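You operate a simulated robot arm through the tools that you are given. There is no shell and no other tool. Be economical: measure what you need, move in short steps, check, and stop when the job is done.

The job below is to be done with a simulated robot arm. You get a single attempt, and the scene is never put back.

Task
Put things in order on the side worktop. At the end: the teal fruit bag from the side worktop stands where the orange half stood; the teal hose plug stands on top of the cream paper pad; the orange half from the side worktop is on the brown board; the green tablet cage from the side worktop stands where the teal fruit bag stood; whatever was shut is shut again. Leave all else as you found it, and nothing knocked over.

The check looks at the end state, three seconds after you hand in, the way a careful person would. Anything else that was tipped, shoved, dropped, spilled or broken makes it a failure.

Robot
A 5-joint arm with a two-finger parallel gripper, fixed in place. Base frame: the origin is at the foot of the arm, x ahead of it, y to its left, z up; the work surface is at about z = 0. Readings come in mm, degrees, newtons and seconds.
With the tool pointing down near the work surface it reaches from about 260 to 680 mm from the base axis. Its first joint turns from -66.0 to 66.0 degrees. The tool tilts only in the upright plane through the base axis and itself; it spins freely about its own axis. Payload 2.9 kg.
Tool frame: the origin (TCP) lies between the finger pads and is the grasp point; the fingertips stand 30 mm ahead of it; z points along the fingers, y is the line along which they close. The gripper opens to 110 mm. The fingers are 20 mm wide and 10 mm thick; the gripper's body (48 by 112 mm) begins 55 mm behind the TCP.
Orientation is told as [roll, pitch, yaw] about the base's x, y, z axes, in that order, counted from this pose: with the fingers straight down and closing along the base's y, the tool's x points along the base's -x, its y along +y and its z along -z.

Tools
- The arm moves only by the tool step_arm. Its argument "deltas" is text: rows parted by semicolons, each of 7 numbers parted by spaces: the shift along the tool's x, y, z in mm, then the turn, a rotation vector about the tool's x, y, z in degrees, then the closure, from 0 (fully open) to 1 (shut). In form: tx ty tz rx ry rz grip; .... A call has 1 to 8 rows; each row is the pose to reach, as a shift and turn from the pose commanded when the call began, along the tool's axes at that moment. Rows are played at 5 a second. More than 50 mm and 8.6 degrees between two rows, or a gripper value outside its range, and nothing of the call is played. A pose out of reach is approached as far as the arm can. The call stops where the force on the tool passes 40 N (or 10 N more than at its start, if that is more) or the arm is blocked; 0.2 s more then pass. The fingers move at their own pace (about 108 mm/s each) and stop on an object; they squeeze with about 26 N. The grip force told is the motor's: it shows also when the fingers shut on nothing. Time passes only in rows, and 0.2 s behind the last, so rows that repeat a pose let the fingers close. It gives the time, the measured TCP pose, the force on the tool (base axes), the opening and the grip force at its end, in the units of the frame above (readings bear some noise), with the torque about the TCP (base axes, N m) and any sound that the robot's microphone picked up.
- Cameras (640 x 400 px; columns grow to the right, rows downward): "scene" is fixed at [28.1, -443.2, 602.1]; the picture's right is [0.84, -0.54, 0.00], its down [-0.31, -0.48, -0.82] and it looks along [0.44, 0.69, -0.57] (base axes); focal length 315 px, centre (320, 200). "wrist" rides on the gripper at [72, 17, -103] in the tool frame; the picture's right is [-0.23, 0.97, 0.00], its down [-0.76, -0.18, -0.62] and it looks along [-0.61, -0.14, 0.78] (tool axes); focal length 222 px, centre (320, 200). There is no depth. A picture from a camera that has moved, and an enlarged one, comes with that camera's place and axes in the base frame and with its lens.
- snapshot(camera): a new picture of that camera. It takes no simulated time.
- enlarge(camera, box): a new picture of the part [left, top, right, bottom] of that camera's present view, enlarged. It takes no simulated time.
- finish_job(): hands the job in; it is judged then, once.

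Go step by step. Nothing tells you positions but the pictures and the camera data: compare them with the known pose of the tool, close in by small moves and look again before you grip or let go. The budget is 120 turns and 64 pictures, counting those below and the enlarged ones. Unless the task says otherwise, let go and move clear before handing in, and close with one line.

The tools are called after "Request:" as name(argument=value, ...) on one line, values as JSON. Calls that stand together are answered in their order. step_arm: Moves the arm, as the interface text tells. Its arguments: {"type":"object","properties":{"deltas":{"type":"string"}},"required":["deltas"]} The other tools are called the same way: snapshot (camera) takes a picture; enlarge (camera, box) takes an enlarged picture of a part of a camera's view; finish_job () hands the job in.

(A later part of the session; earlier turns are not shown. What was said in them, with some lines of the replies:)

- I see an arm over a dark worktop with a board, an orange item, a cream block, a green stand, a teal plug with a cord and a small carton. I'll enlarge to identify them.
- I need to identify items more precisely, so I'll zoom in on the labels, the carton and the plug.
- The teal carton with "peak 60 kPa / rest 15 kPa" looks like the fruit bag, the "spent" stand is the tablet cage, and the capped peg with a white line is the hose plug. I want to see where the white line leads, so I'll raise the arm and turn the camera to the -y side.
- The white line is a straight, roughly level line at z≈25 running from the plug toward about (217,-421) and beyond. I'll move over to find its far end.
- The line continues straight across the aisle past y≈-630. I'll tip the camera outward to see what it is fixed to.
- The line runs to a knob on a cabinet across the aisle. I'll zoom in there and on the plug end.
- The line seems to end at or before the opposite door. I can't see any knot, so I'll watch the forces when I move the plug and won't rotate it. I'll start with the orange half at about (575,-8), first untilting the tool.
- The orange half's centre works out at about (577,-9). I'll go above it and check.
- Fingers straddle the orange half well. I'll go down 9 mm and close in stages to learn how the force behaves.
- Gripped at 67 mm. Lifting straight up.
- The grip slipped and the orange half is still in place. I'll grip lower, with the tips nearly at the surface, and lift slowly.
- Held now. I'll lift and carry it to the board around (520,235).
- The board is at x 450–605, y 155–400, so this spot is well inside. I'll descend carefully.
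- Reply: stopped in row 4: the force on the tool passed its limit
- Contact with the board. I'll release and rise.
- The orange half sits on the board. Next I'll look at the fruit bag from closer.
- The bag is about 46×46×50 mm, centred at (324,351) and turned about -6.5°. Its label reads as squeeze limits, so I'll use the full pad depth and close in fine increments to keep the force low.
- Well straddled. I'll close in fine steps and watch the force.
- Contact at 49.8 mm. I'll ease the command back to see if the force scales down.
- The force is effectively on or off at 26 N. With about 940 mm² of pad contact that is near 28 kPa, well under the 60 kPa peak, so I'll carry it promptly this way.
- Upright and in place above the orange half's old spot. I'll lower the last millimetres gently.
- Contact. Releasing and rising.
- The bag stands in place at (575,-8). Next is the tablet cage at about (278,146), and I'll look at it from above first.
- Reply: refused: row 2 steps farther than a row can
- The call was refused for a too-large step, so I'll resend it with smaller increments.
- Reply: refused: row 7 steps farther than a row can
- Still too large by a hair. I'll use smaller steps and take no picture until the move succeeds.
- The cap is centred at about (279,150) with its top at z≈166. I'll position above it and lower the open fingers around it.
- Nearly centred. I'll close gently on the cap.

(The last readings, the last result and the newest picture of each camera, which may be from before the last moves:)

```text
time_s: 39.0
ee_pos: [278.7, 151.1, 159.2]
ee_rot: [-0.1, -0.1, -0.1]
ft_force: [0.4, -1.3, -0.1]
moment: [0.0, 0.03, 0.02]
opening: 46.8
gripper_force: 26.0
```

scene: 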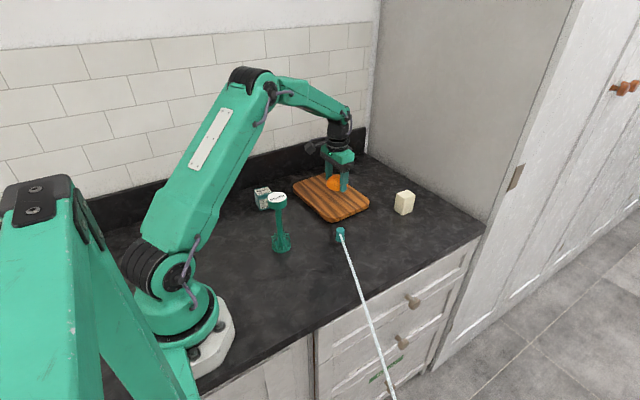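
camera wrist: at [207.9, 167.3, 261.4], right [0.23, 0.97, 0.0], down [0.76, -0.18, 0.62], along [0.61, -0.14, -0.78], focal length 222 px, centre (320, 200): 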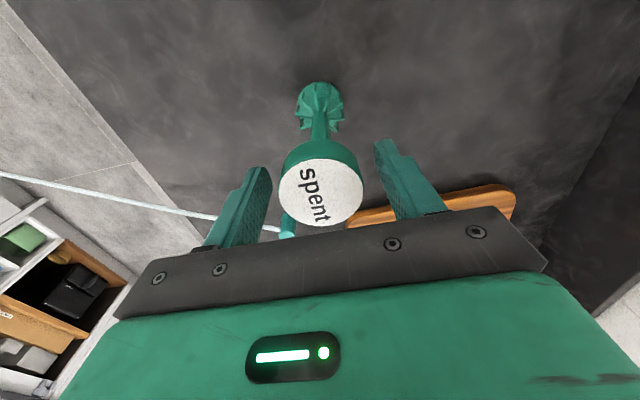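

Request:
step_arm(deltas="0 0 -3 0 0 0 0.65;0 0 -10 0 0 0 0.65;0 0 -20 0 0 0 0.65;0 0 -20 0 0 0 0.65")

Request:
enlarge(camera="scene", box=[235, 150, 325, 260])

```text
time_s: 40.0
ee_pos: [278.3, 150.6, 179.6]
ee_rot: [0.0, -0.1, -0.2]
ft_force: [-0.4, -0.2, -1.5]
moment: [0.03, -0.01, 0.02]
opening: 47.0
gripper_force: 26.0
```

```text
3.64 times, centred on (280, 205) of scene
camera zoom: at [28.1, -443.2, 602.1], right [0.84, -0.54, 0.0], down [-0.31, -0.48, -0.82], along [0.44, 0.69, -0.57], focal length 1146 px, centre (466, 182)
```

zoom: 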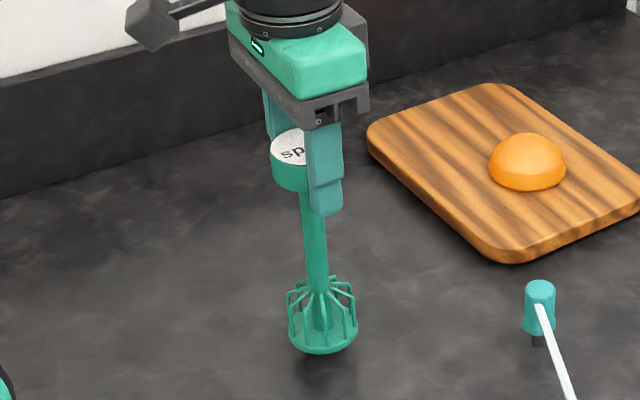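

The whole cage lifts upright. I'll carry it to (324,351).

Request:
step_arm(deltas="-8 35 0 0 0 0 0.65;-17 75 0 0 0 0 0.65;-27 117 0 0 0 0 0.65;-37 160 0 0 0 0 0.65;-46 200 0 0 0 0 0.65;-46 200 8 0 0 0 0.65;-46 200 14 0 0 0 0.65")

Request:
enlarge(camera="scene", box=[225, 100, 345, 220])

```text
time_s: 41.6
ee_pos: [325.6, 351.6, 164.7]
ee_rot: [0.0, -0.1, -0.1]
ft_force: [-0.3, -0.2, -1.5]
moment: [-0.03, -0.02, -0.01]
opening: 47.4
gripper_force: 25.8
```

```text
3.33 times, centred on (285, 160) of scene
camera zoom: at [28.1, -443.2, 602.1], right [0.84, -0.54, 0.0], down [-0.31, -0.48, -0.82], along [0.44, 0.69, -0.57], focal length 1050 px, centre (437, 333)
```

zoom: 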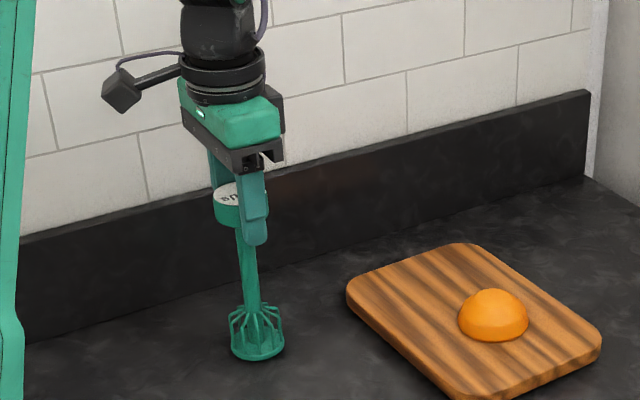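

Upright at the bag's old spot. I'll lower to contact.

Request:
step_arm(deltas="0 0 2 0 0 0 0.65;0 0 3.5 0 0 0 0.65;0 0 4.5 0 0 0 0.65;0 0 5.5 0 0 0 0.65;0 0 6.2 0 0 0 0.65")

```text
time_s: 42.8
ee_pos: [324.7, 349.5, 158.5]
ee_rot: [0.1, 0.0, -0.1]
ft_force: [-1.0, -0.2, -0.4]
moment: [0.0, 0.0, 0.01]
opening: 47.0
gripper_force: 26.4
```

Request:
step_arm(deltas="0 0 0.7 0 0 0 0.65;0 0 1.2 0 0 0 0.65;0 0 1.2 0 0 0 0.65")

```text
time_s: 43.6
ee_pos: [325.3, 351.4, 158.3]
ee_rot: [0.0, 0.0, -0.1]
ft_force: [-3.5, -3.3, 13.8]
moment: [-0.16, 0.49, 0.09]
opening: 47.2
gripper_force: 26.0
```

Firm contact. I'll relieve it slightly, open and rise.

Request:
step_arm(deltas="0 0 -0.5 0 0 0 0.65;0 0 -0.5 0 0 0 0.56;0 0 -0.5 0 0 0 0.45;0 0 -0.5 0 0 0 0.3;0 0 -0.5 0 0 0 0.1;0 0 -35 0 0 0 0;0 0 -75 0 0 0 0;0 0 -110 0 0 0 0")

Request:
snapshot(camera="scene")

```text
time_s: 45.4
ee_pos: [325.9, 351.2, 269.6]
ee_rot: [0.0, 0.0, -0.1]
ft_force: [-0.3, 0.5, 0.3]
moment: [-0.01, -0.01, 0.0]
opening: 110.1
gripper_force: 0.1
```

```text
19 pictures are left
```

scene: 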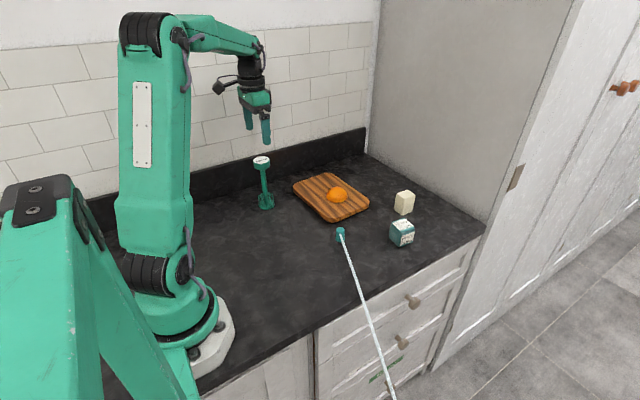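

Three items are done. Before touching the plug I'll test whether the arm can reach above the pad, near (690,95), with the tool vertical and turned so the fingers won't straddle the white line.

Request:
step_arm(deltas="-36 -25 0 0 0 -8 0;-72 -50 0 0 0 -16 0;-108 -76 0 0 0 -24 0;-144 -101 10 0 0 -32 0;-180 -127 20 0 0 -40 0;-216 -152 30 0 0 -48 0;-252 -178 40 0 0 -56 0;-288 -203 50 0 0 -64 0")

```text
time_s: 47.2
ee_pos: [613.2, 147.4, 217.6]
ee_rot: [-0.2, -0.2, 63.9]
ft_force: [0.2, -0.7, 0.6]
moment: [0.03, -0.01, 0.0]
opening: 110.1
gripper_force: 0.0
```

Request:
step_arm(deltas="3 -31 15 0 0 0 0;6 -62 30 0 0 -3 0;10 -94 45 0 0 -3 0;10 -94 45 0 0 -3 0")

Request:
snapshot(camera="wrist")

```text
time_s: 48.2
ee_pos: [661.6, 92.0, 164.7]
ee_rot: [-0.1, -0.1, 67.0]
ft_force: [-0.3, -0.3, 0.5]
moment: [-0.02, -0.02, -0.01]
opening: 109.7
gripper_force: 0.0
out of reach, approached as far as the arm can: row 2, 3, 4
```

```text
18 pictures are left
camera wrist: at [616.4, 32.7, 268.3], right [-0.81, 0.59, 0.0], down [0.46, 0.63, 0.62], along [0.37, 0.5, -0.78], focal length 222 px, centre (320, 200)
```

wrist: 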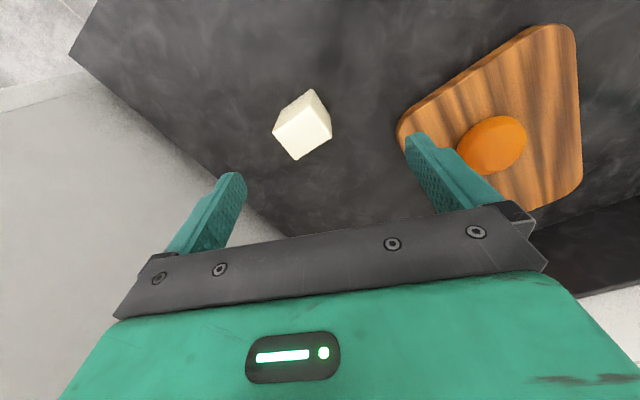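

Vertical reach stops at r≈668 here. I'll measure the pad precisely.

Request:
enlarge(camera="wrist", box=[260, 80, 350, 170])

```text
4.44 times, centred on (305, 125) of wrist
camera zoom: at [616.4, 32.7, 268.3], right [-0.81, 0.59, 0.0], down [0.46, 0.63, 0.62], along [0.37, 0.5, -0.78], focal length 987 px, centre (387, 533)
```

zoom: 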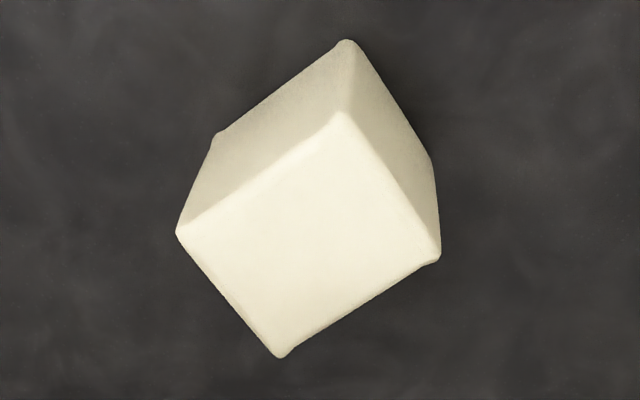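

The pad top spans x 660–704, y 73–111, centre (682,92), height ≈57. I'll test the vertical reach at placing height, with the open fingers above the pad.

Request:
step_arm(deltas="0 0 20 0 0 0 0;0 0 40 0 0 0 0;-5 -20 55 0 0 0 0;-5 -20 55 0 0 0 0")

```text
time_s: 49.2
ee_pos: [671.6, 86.8, 109.7]
ee_rot: [0.0, 0.0, 67.0]
ft_force: [0.5, 0.1, -0.1]
moment: [0.0, -0.01, -0.03]
opening: 109.9
gripper_force: 0.1
out of reach, approached as far as the arm can: row 2, 3, 4
```

Vertical reach is r≈677 at z 110, so a tilt of about 4° will get the plug safely onto the pad. Now I'll go look at the plug from above.

Request:
step_arm(deltas="0 10 -40 0 0 4 0;19 45 -60 0 0 8 0;38 85 -60 0 0 12 0;57 125 -60 0 0 16 0;76 160 -60 0 0 20 0;95 193 -60 0 0 22 0;113 223 -60 0 0 22 0")

Request:
snapshot(camera="wrist")

```text
time_s: 50.8
ee_pos: [421.2, 71.7, 169.8]
ee_rot: [-0.1, -0.1, 44.9]
ft_force: [0.4, 0.1, 0.3]
moment: [-0.03, 0.0, -0.01]
opening: 110.0
gripper_force: 0.0
```

```text
16 pictures are left
camera wrist: at [357.6, 33.2, 272.5], right [-0.53, 0.85, 0.0], down [0.66, 0.41, 0.62], along [0.53, 0.33, -0.78], focal length 222 px, centre (320, 200)
```

wrist: 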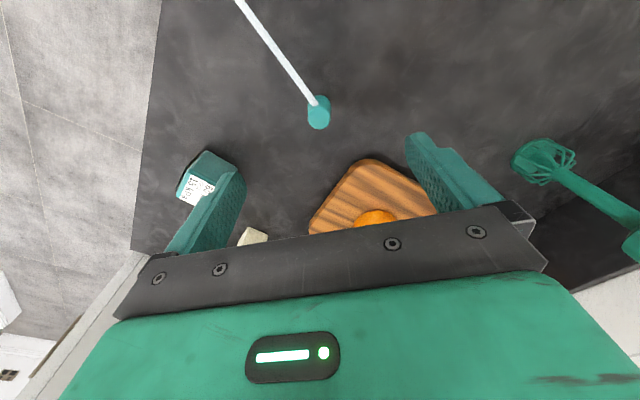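

Request:
enlarge(camera="wrist", box=[285, 80, 355, 140])

```text
6.67 times, centred on (320, 110) of wrist
camera zoom: at [357.6, 33.2, 272.5], right [-0.53, 0.85, 0.0], down [0.66, 0.41, 0.62], along [0.53, 0.33, -0.78], focal length 1481 px, centre (320, 800)
```

zoom: 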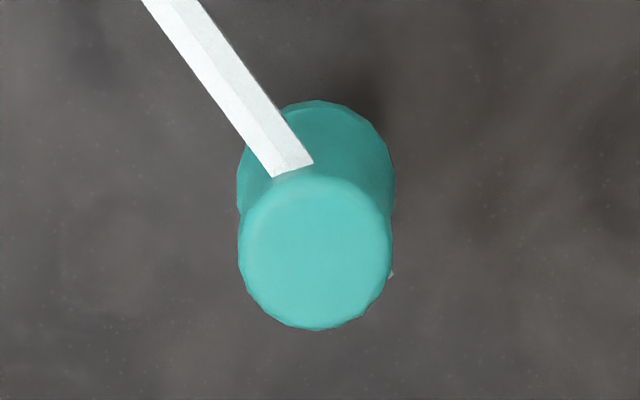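

Plug axis is at (420,70.5) with its top at z≈59, and the white line clears the fingers at this yaw. I'll tilt 4° outward and descend around it.

Request:
step_arm(deltas="1.7 0 30 2.3 -3.26 0 0;1.7 0 65 2.3 -3.26 0 0;1.7 0 95 2.3 -3.26 0 0;1.7 0 119 2.3 -3.26 0 0;1.7 0 119 2.3 -3.26 0 0.5")

Request:
snapshot(camera="wrist")

Request:
enlarge(camera="scene", box=[310, 195, 370, 255])

```text
time_s: 52.0
ee_pos: [419.4, 68.9, 50.7]
ee_rot: [-2.3, -3.3, 44.9]
ft_force: [1.0, -0.7, -0.3]
moment: [-0.01, -0.01, 0.0]
opening: 54.8
gripper_force: 0.0
```

```text
14 pictures are left
camera wrist: at [349.2, 29.8, 148.7], right [-0.53, 0.85, -0.03], down [0.62, 0.4, 0.67], along [0.58, 0.34, -0.74], focal length 222 px, centre (320, 200)
```

wrist: 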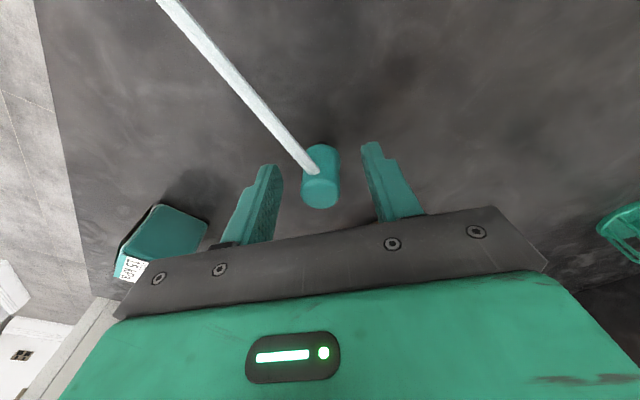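

```text
6.67 times, centred on (340, 225) of scene
camera zoom: at [28.1, -443.2, 602.1], right [0.84, -0.54, 0.0], down [-0.31, -0.48, -0.82], along [0.44, 0.69, -0.57], focal length 2101 px, centre (187, 33)
```

zoom: 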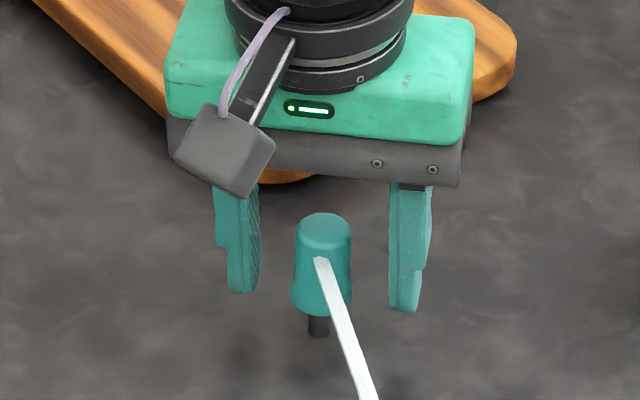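

Centred around the plug. Closing gently.

Request:
step_arm(deltas="0 0 0 0 0 0 0.65;0 0 0 0 0 0 0.73;0 0 0 0 0 0 0.77;0 0 0 0 0 0 0.81;0 0 0 0 0 0 0.85;0 0 0 0 0 0 0.85")

```text
time_s: 53.4
ee_pos: [420.3, 68.7, 50.9]
ee_rot: [-2.4, -3.4, 45.0]
ft_force: [-1.1, 1.1, 2.6]
moment: [0.06, 0.05, 0.0]
opening: 24.7
gripper_force: 26.0
```

Gripped at 24.7 mm. I'll lift straight up in tiny steps and watch the force for resistance from the line or the stem.

Request:
step_arm(deltas="-0.1 -0.1 -2 0 0 0 0.86;-0.25 -0.15 -4 0 0 0 0.86;-0.35 -0.25 -6 0 0 0 0.86")

Request:
enlarge(camera="scene", box=[310, 195, 370, 255])

```text
time_s: 54.2
ee_pos: [419.1, 69.3, 55.8]
ee_rot: [-2.5, -3.3, 45.0]
ft_force: [0.5, 0.8, -1.8]
moment: [0.0, 0.05, 0.02]
opening: 24.4
gripper_force: 26.0
```

```text
6.67 times, centred on (340, 225) of scene
camera zoom: at [28.1, -443.2, 602.1], right [0.84, -0.54, 0.0], down [-0.31, -0.48, -0.82], along [0.44, 0.69, -0.57], focal length 2101 px, centre (187, 33)
```

zoom: 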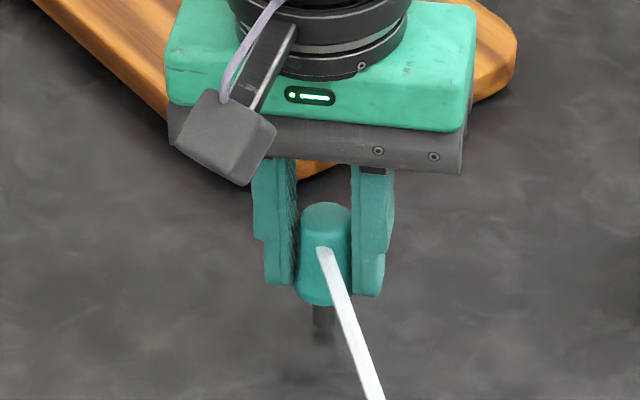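

It lifts freely with its stem. I'll lift more and check how the line behaves.

Request:
step_arm(deltas="-1 -0.7 -20 0 0 0 0.86;-2.3 -1.6 -40 0 0 0 0.86;-4 -2.8 -70 0 0 0 0.86;-4 -2.8 -70 0 0 0 0.86")

Request:
snapshot(camera="scene")

```text
time_s: 55.2
ee_pos: [420.2, 70.4, 127.9]
ee_rot: [-2.4, -3.3, 45.0]
ft_force: [0.6, 0.4, -0.7]
moment: [-0.03, 0.0, 0.01]
opening: 24.3
gripper_force: 25.7
```

```text
11 pictures are left
```

scene: 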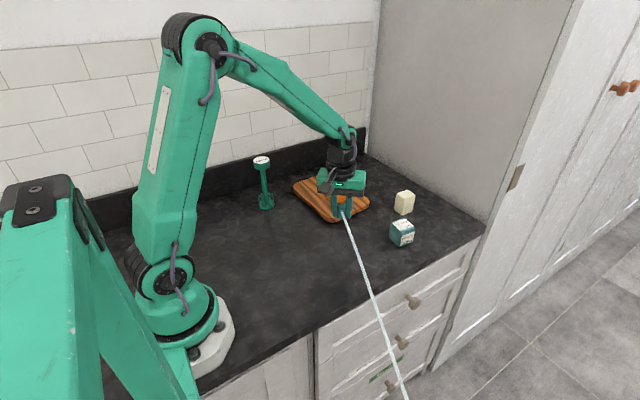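

The line moves freely with the plug and adds no force. I'll move toward the pad in stages and watch for tension.

Request:
step_arm(deltas="-25 -21 2.3 0 0 0 0.86;-50 -42.5 4.6 0 0 0 0.86;-75 -64 6.9 0 0 0 0.86;-75 -64 6.9 0 0 0 0.86")

```text
time_s: 56.2
ee_pos: [518.5, 77.0, 126.5]
ee_rot: [-2.4, -3.3, 45.0]
ft_force: [-0.4, 0.0, -0.1]
moment: [0.01, 0.01, -0.02]
opening: 24.1
gripper_force: 26.3
```

Request:
step_arm(deltas="-25 -21 2.3 0 0 0 0.86;-50 -42 4.6 0 0 0 0.86;-75 -63 6.9 0 0 0 0.86;-100 -84 9.1 0 0 0 0.86;-126 -105 11.4 0 0 0 0.86;-126 -105 11.4 0 0 0 0.86")

Request:
snapshot(camera="wrist")

Request:
snapshot(camera="scene")

```text
time_s: 57.5
ee_pos: [651.3, 87.6, 96.2]
ee_rot: [2.4, 3.2, 44.9]
ft_force: [1.2, -1.6, 3.3]
moment: [-0.08, -0.05, -0.02]
opening: 24.7
gripper_force: 26.0
stopped in row 6: the force on the tool passed its limit (the readings are from after the stop); the commanded pose is now the measured one
```

```text
10 pictures are left
camera wrist: at [595.7, 50.9, 203.9], right [-0.52, 0.85, 0.03], down [0.71, 0.42, 0.57], along [0.47, 0.32, -0.82], focal length 222 px, centre (320, 200)
```

wrist: 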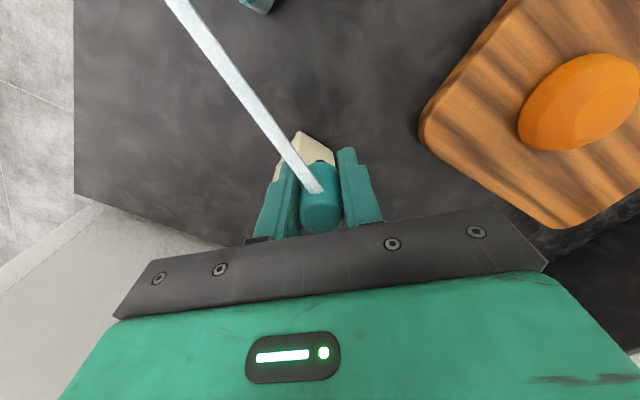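

```text
9 pictures are left
```

scene: 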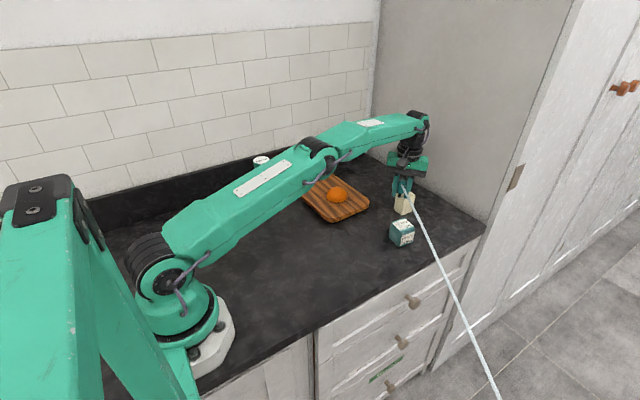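

The reach solution went wrong near its limit: the tool dropped and tilted inward until something touched. I'll back off inward and up at once, then check the pad.

Request:
step_arm(deltas="4 4 -1 0 0 0 0.86;7 7 -10 0 0 0 0.86;10 9 -40 0 0 0 0.86;14 13 -60 0 0 0 0.86")

Request:
snapshot(camera="wrist")

Request:
enlarge(camera="scene", box=[360, 130, 450, 260])

```text
time_s: 58.5
ee_pos: [636.7, 88.3, 155.9]
ee_rot: [2.5, 3.3, 45.0]
ft_force: [0.4, 0.7, -0.9]
moment: [0.0, 0.03, 0.0]
opening: 24.4
gripper_force: 25.7
```

```text
8 pictures are left
camera wrist: at [580.5, 51.3, 264.6], right [-0.53, 0.85, 0.03], down [0.71, 0.42, 0.57], along [0.47, 0.32, -0.82], focal length 222 px, centre (320, 200)
```

wrist: 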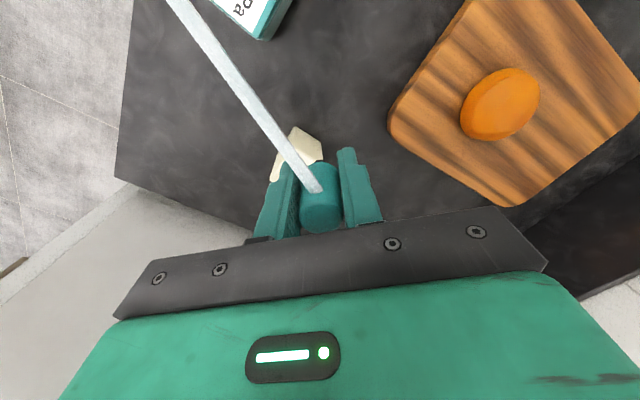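

```text
3.08 times, centred on (405, 195) of scene
camera zoom: at [28.1, -443.2, 602.1], right [0.84, -0.54, 0.0], down [-0.31, -0.48, -0.82], along [0.44, 0.69, -0.57], focal length 970 px, centre (58, 215)
```

zoom: 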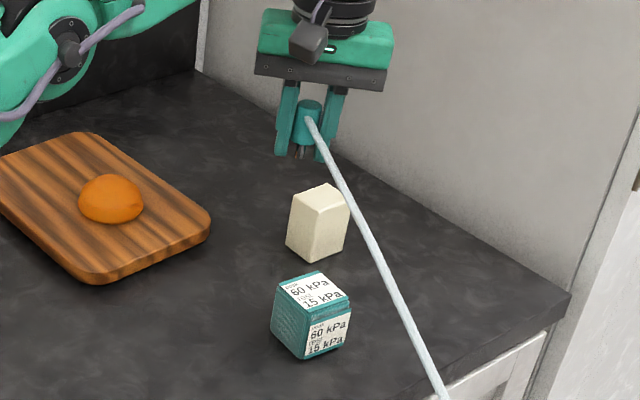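

Request:
enlarge(camera="scene", box=[330, 150, 450, 260])

```text
3.64 times, centred on (390, 205) of scene
camera zoom: at [28.1, -443.2, 602.1], right [0.84, -0.54, 0.0], down [-0.31, -0.48, -0.82], along [0.44, 0.69, -0.57], focal length 1146 px, centre (66, 182)
```

zoom: 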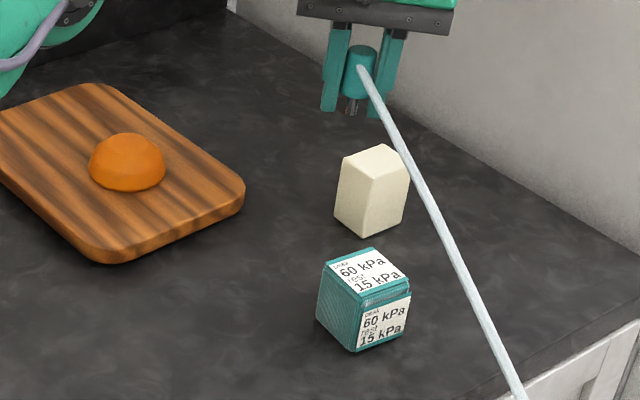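

The pad hasn't moved. I'll restore the outward tilt here and check that the plug hangs vertical.

Request:
step_arm(deltas="0 0 0 1.2 -1.6 0 0.86;0 0 0 2.4 -3.3 0 0.86;0 0 0 3.6 -4.9 0 0.86;0 0 0 4.7 -6.6 0 0.86;0 0 0 4.7 -6.6 0 0.86")

Request:
enlarge(camera="scene", box=[370, 120, 440, 210])

```text
time_s: 59.7
ee_pos: [636.4, 87.4, 156.8]
ee_rot: [-2.5, -3.2, 44.8]
ft_force: [0.0, -0.3, 0.9]
moment: [-0.02, -0.02, -0.02]
opening: 24.7
gripper_force: 25.6
```

```text
4.44 times, centred on (405, 165) of scene
camera zoom: at [28.1, -443.2, 602.1], right [0.84, -0.54, 0.0], down [-0.31, -0.48, -0.82], along [0.44, 0.69, -0.57], focal length 1401 px, centre (-58, 356)
```

zoom: 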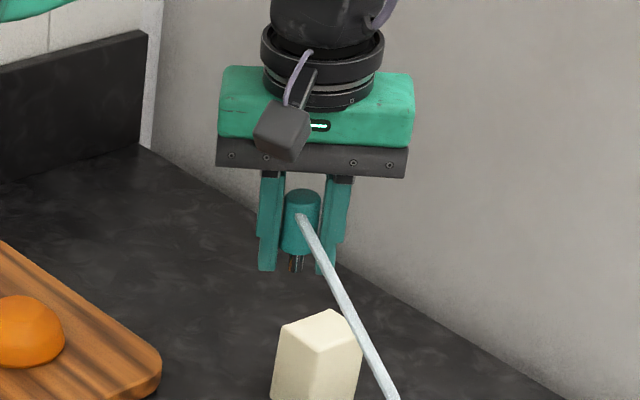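

The contact slid the plug up about 13 mm in the grip. I'll zoom in on its verticality.

Request:
enlarge(camera="scene", box=[385, 155, 415, 190])

```text
11.43 times, centred on (400, 172) of scene
camera zoom: at [28.1, -443.2, 602.1], right [0.84, -0.54, 0.0], down [-0.31, -0.48, -0.82], along [0.44, 0.69, -0.57], focal length 3602 px, centre (-594, 514)
```

zoom: 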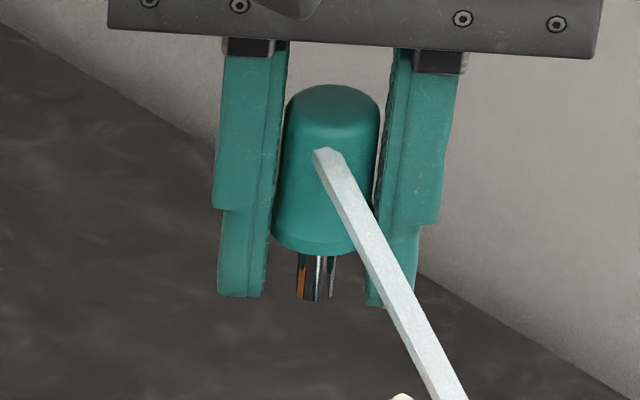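

In this view the plug is parallel to the fingers, tilted about 4° with the tool. I'll reduce the tilt to 2°, which keeps the target inside reach, and approach (670,91) at z 117.

Request:
step_arm(deltas="-8 -6.7 8 -0.4 0.5 0 0.86;-16 -13.3 20 -0.8 1.1 0 0.86;-24.2 -20 34 -1.2 1.6 0 0.86;-24.2 -20 42.3 -1.2 1.6 0 0.86;-24.2 -20 42.3 -1.2 1.6 0 0.86")

```text
time_s: 60.9
ee_pos: [669.8, 92.0, 115.6]
ee_rot: [-1.1, -1.6, 44.9]
ft_force: [0.3, 0.0, -0.3]
moment: [-0.04, 0.01, -0.02]
opening: 24.8
gripper_force: 26.0
```

Good, within reach. Quick check of the plug over the pad.

Request:
enlarge(camera="scene", box=[380, 160, 430, 220])

```text
6.67 times, centred on (405, 190) of scene
camera zoom: at [28.1, -443.2, 602.1], right [0.84, -0.54, 0.0], down [-0.31, -0.48, -0.82], along [0.44, 0.69, -0.57], focal length 2101 px, centre (-247, 267)
```

zoom: 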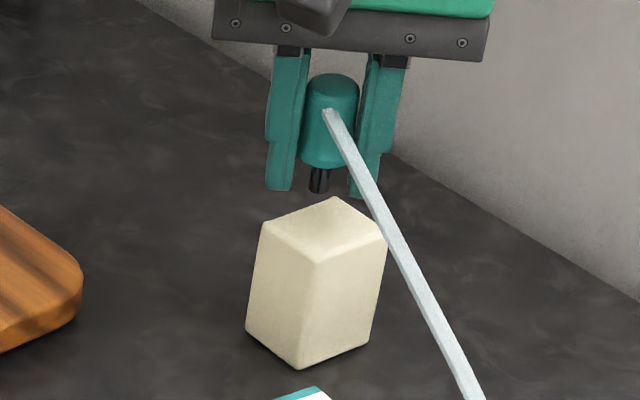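

The stem is over the pad, about 11 mm short of its centre. I'll move out 5 mm while lowering.

Request:
step_arm(deltas="-1.5 -1.5 7 0 0 0 0.86;-3 -3.1 13 0 0 0 0.86;-3 -3.1 16 0 0 0 0.86;-3 -3.1 16 0 0 0 0.86")

```text
time_s: 61.9
ee_pos: [675.5, 91.1, 101.8]
ee_rot: [-1.2, -1.6, 44.9]
ft_force: [-0.3, 0.3, -1.5]
moment: [0.03, 0.01, 0.01]
opening: 24.5
gripper_force: 25.9
```

Request:
step_arm(deltas="0 0 1.5 0 0 0 0.86;0 0 3 0 0 0 0.86;0 0 4.5 0 0 0 0.86")

```text
time_s: 62.7
ee_pos: [676.0, 91.0, 95.9]
ee_rot: [-1.2, -1.6, 44.9]
ft_force: [-0.6, 0.6, 0.9]
moment: [-0.01, 0.02, 0.01]
opening: 24.4
gripper_force: 26.1
```

Request:
step_arm(deltas="0 0 1 0 0 0 0.86;0 0 2 0 0 0 0.86")

```text
time_s: 63.3
ee_pos: [675.8, 90.7, 95.5]
ee_rot: [-1.3, -1.7, 44.9]
ft_force: [-3.0, 0.0, 10.1]
moment: [0.01, 0.07, -0.03]
opening: 24.8
gripper_force: 26.6
```

Contact at z≈95.5. I'll look before releasing.

Request:
enlarge(camera="scene", box=[380, 160, 430, 220])

```text
6.67 times, centred on (405, 190) of scene
camera zoom: at [28.0, -443.2, 602.1], right [0.84, -0.54, 0.0], down [-0.31, -0.48, -0.82], along [0.44, 0.69, -0.57], focal length 2101 px, centre (-247, 267)
```

zoom: 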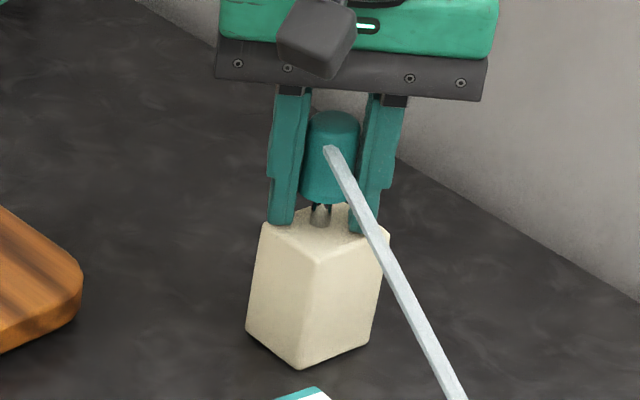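

The stem sits almost exactly at the pad's centre and the plug looks vertical. I'll ease off, open and rise slowly.

Request:
step_arm(deltas="0 0 -0.4 0 0 0 0.86;0 0 -0.4 0 0 0 0.76;0 0 -0.4 0 0 0 0.7;0 0 -0.4 0 0 0 0.55;0 0 -0.4 0 0 0 0.4;0 0 -15 0 0 0 0.4;0 0 -40 0 0 0 0.4")

Request:
snapshot(camera="scene")

```text
time_s: 64.9
ee_pos: [672.7, 90.0, 132.2]
ee_rot: [-1.2, -1.6, 45.0]
ft_force: [-0.3, -0.5, 0.0]
moment: [0.01, 0.03, 0.02]
opening: 66.2
gripper_force: 0.0
```

```text
1 pictures are left
```

scene: 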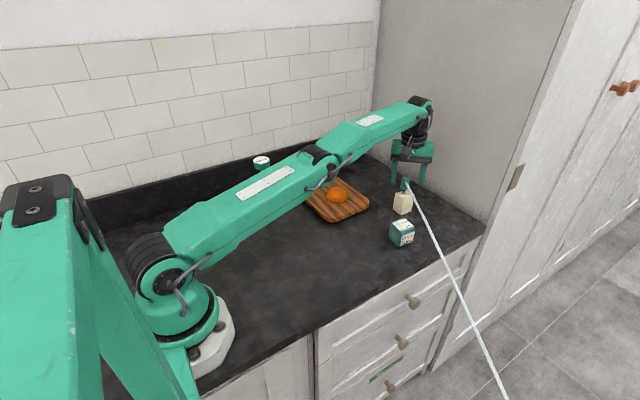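

The plug stands on the pad. I'll rise clear past its top and then retreat inward.

Request:
step_arm(deltas="1 1 -12 0 0 0 0.4;2 2 -24 0 0 0 0.4;4 4 -36 0 0 0 0.4;12 12 -50 0 0 0 0.4;30 30 -65 0 0 0 0.4;50 50 -80 0 0 0 0.4")

Request:
enlarge(camera="scene", box=[250, 140, 450, 265])

```text
time_s: 66.3
ee_pos: [599.1, 90.7, 212.3]
ee_rot: [-1.2, -1.6, 44.9]
ft_force: [0.7, -0.6, -0.7]
moment: [0.01, 0.01, 0.01]
opening: 66.1
gripper_force: 0.0
```

```text
3.20 times, centred on (350, 202) of scene
camera zoom: at [28.1, -443.2, 602.1], right [0.84, -0.54, 0.0], down [-0.31, -0.48, -0.82], along [0.44, 0.69, -0.57], focal length 1008 px, centre (224, 192)
```

zoom: 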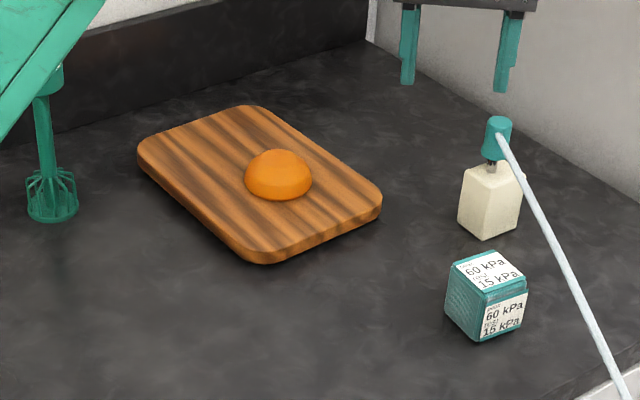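

All four items now stand where they belong, upright, and the arm is clear. Handing in.

Request:
finish_job()

```text
The job is handed in.
```

All four moves are done and handed in: the orange half is on the board, the fruit bag stands where the orange half stood, the tablet cage stands where the bag stood, and the hose plug stands on the paper pad. I opened nothing, and the last picture showed nothing knocked over. The gripper held the bag at about 28 kPa by my estimate, under its 60 kPa peak label but over its 15 kPa "rest" figure.
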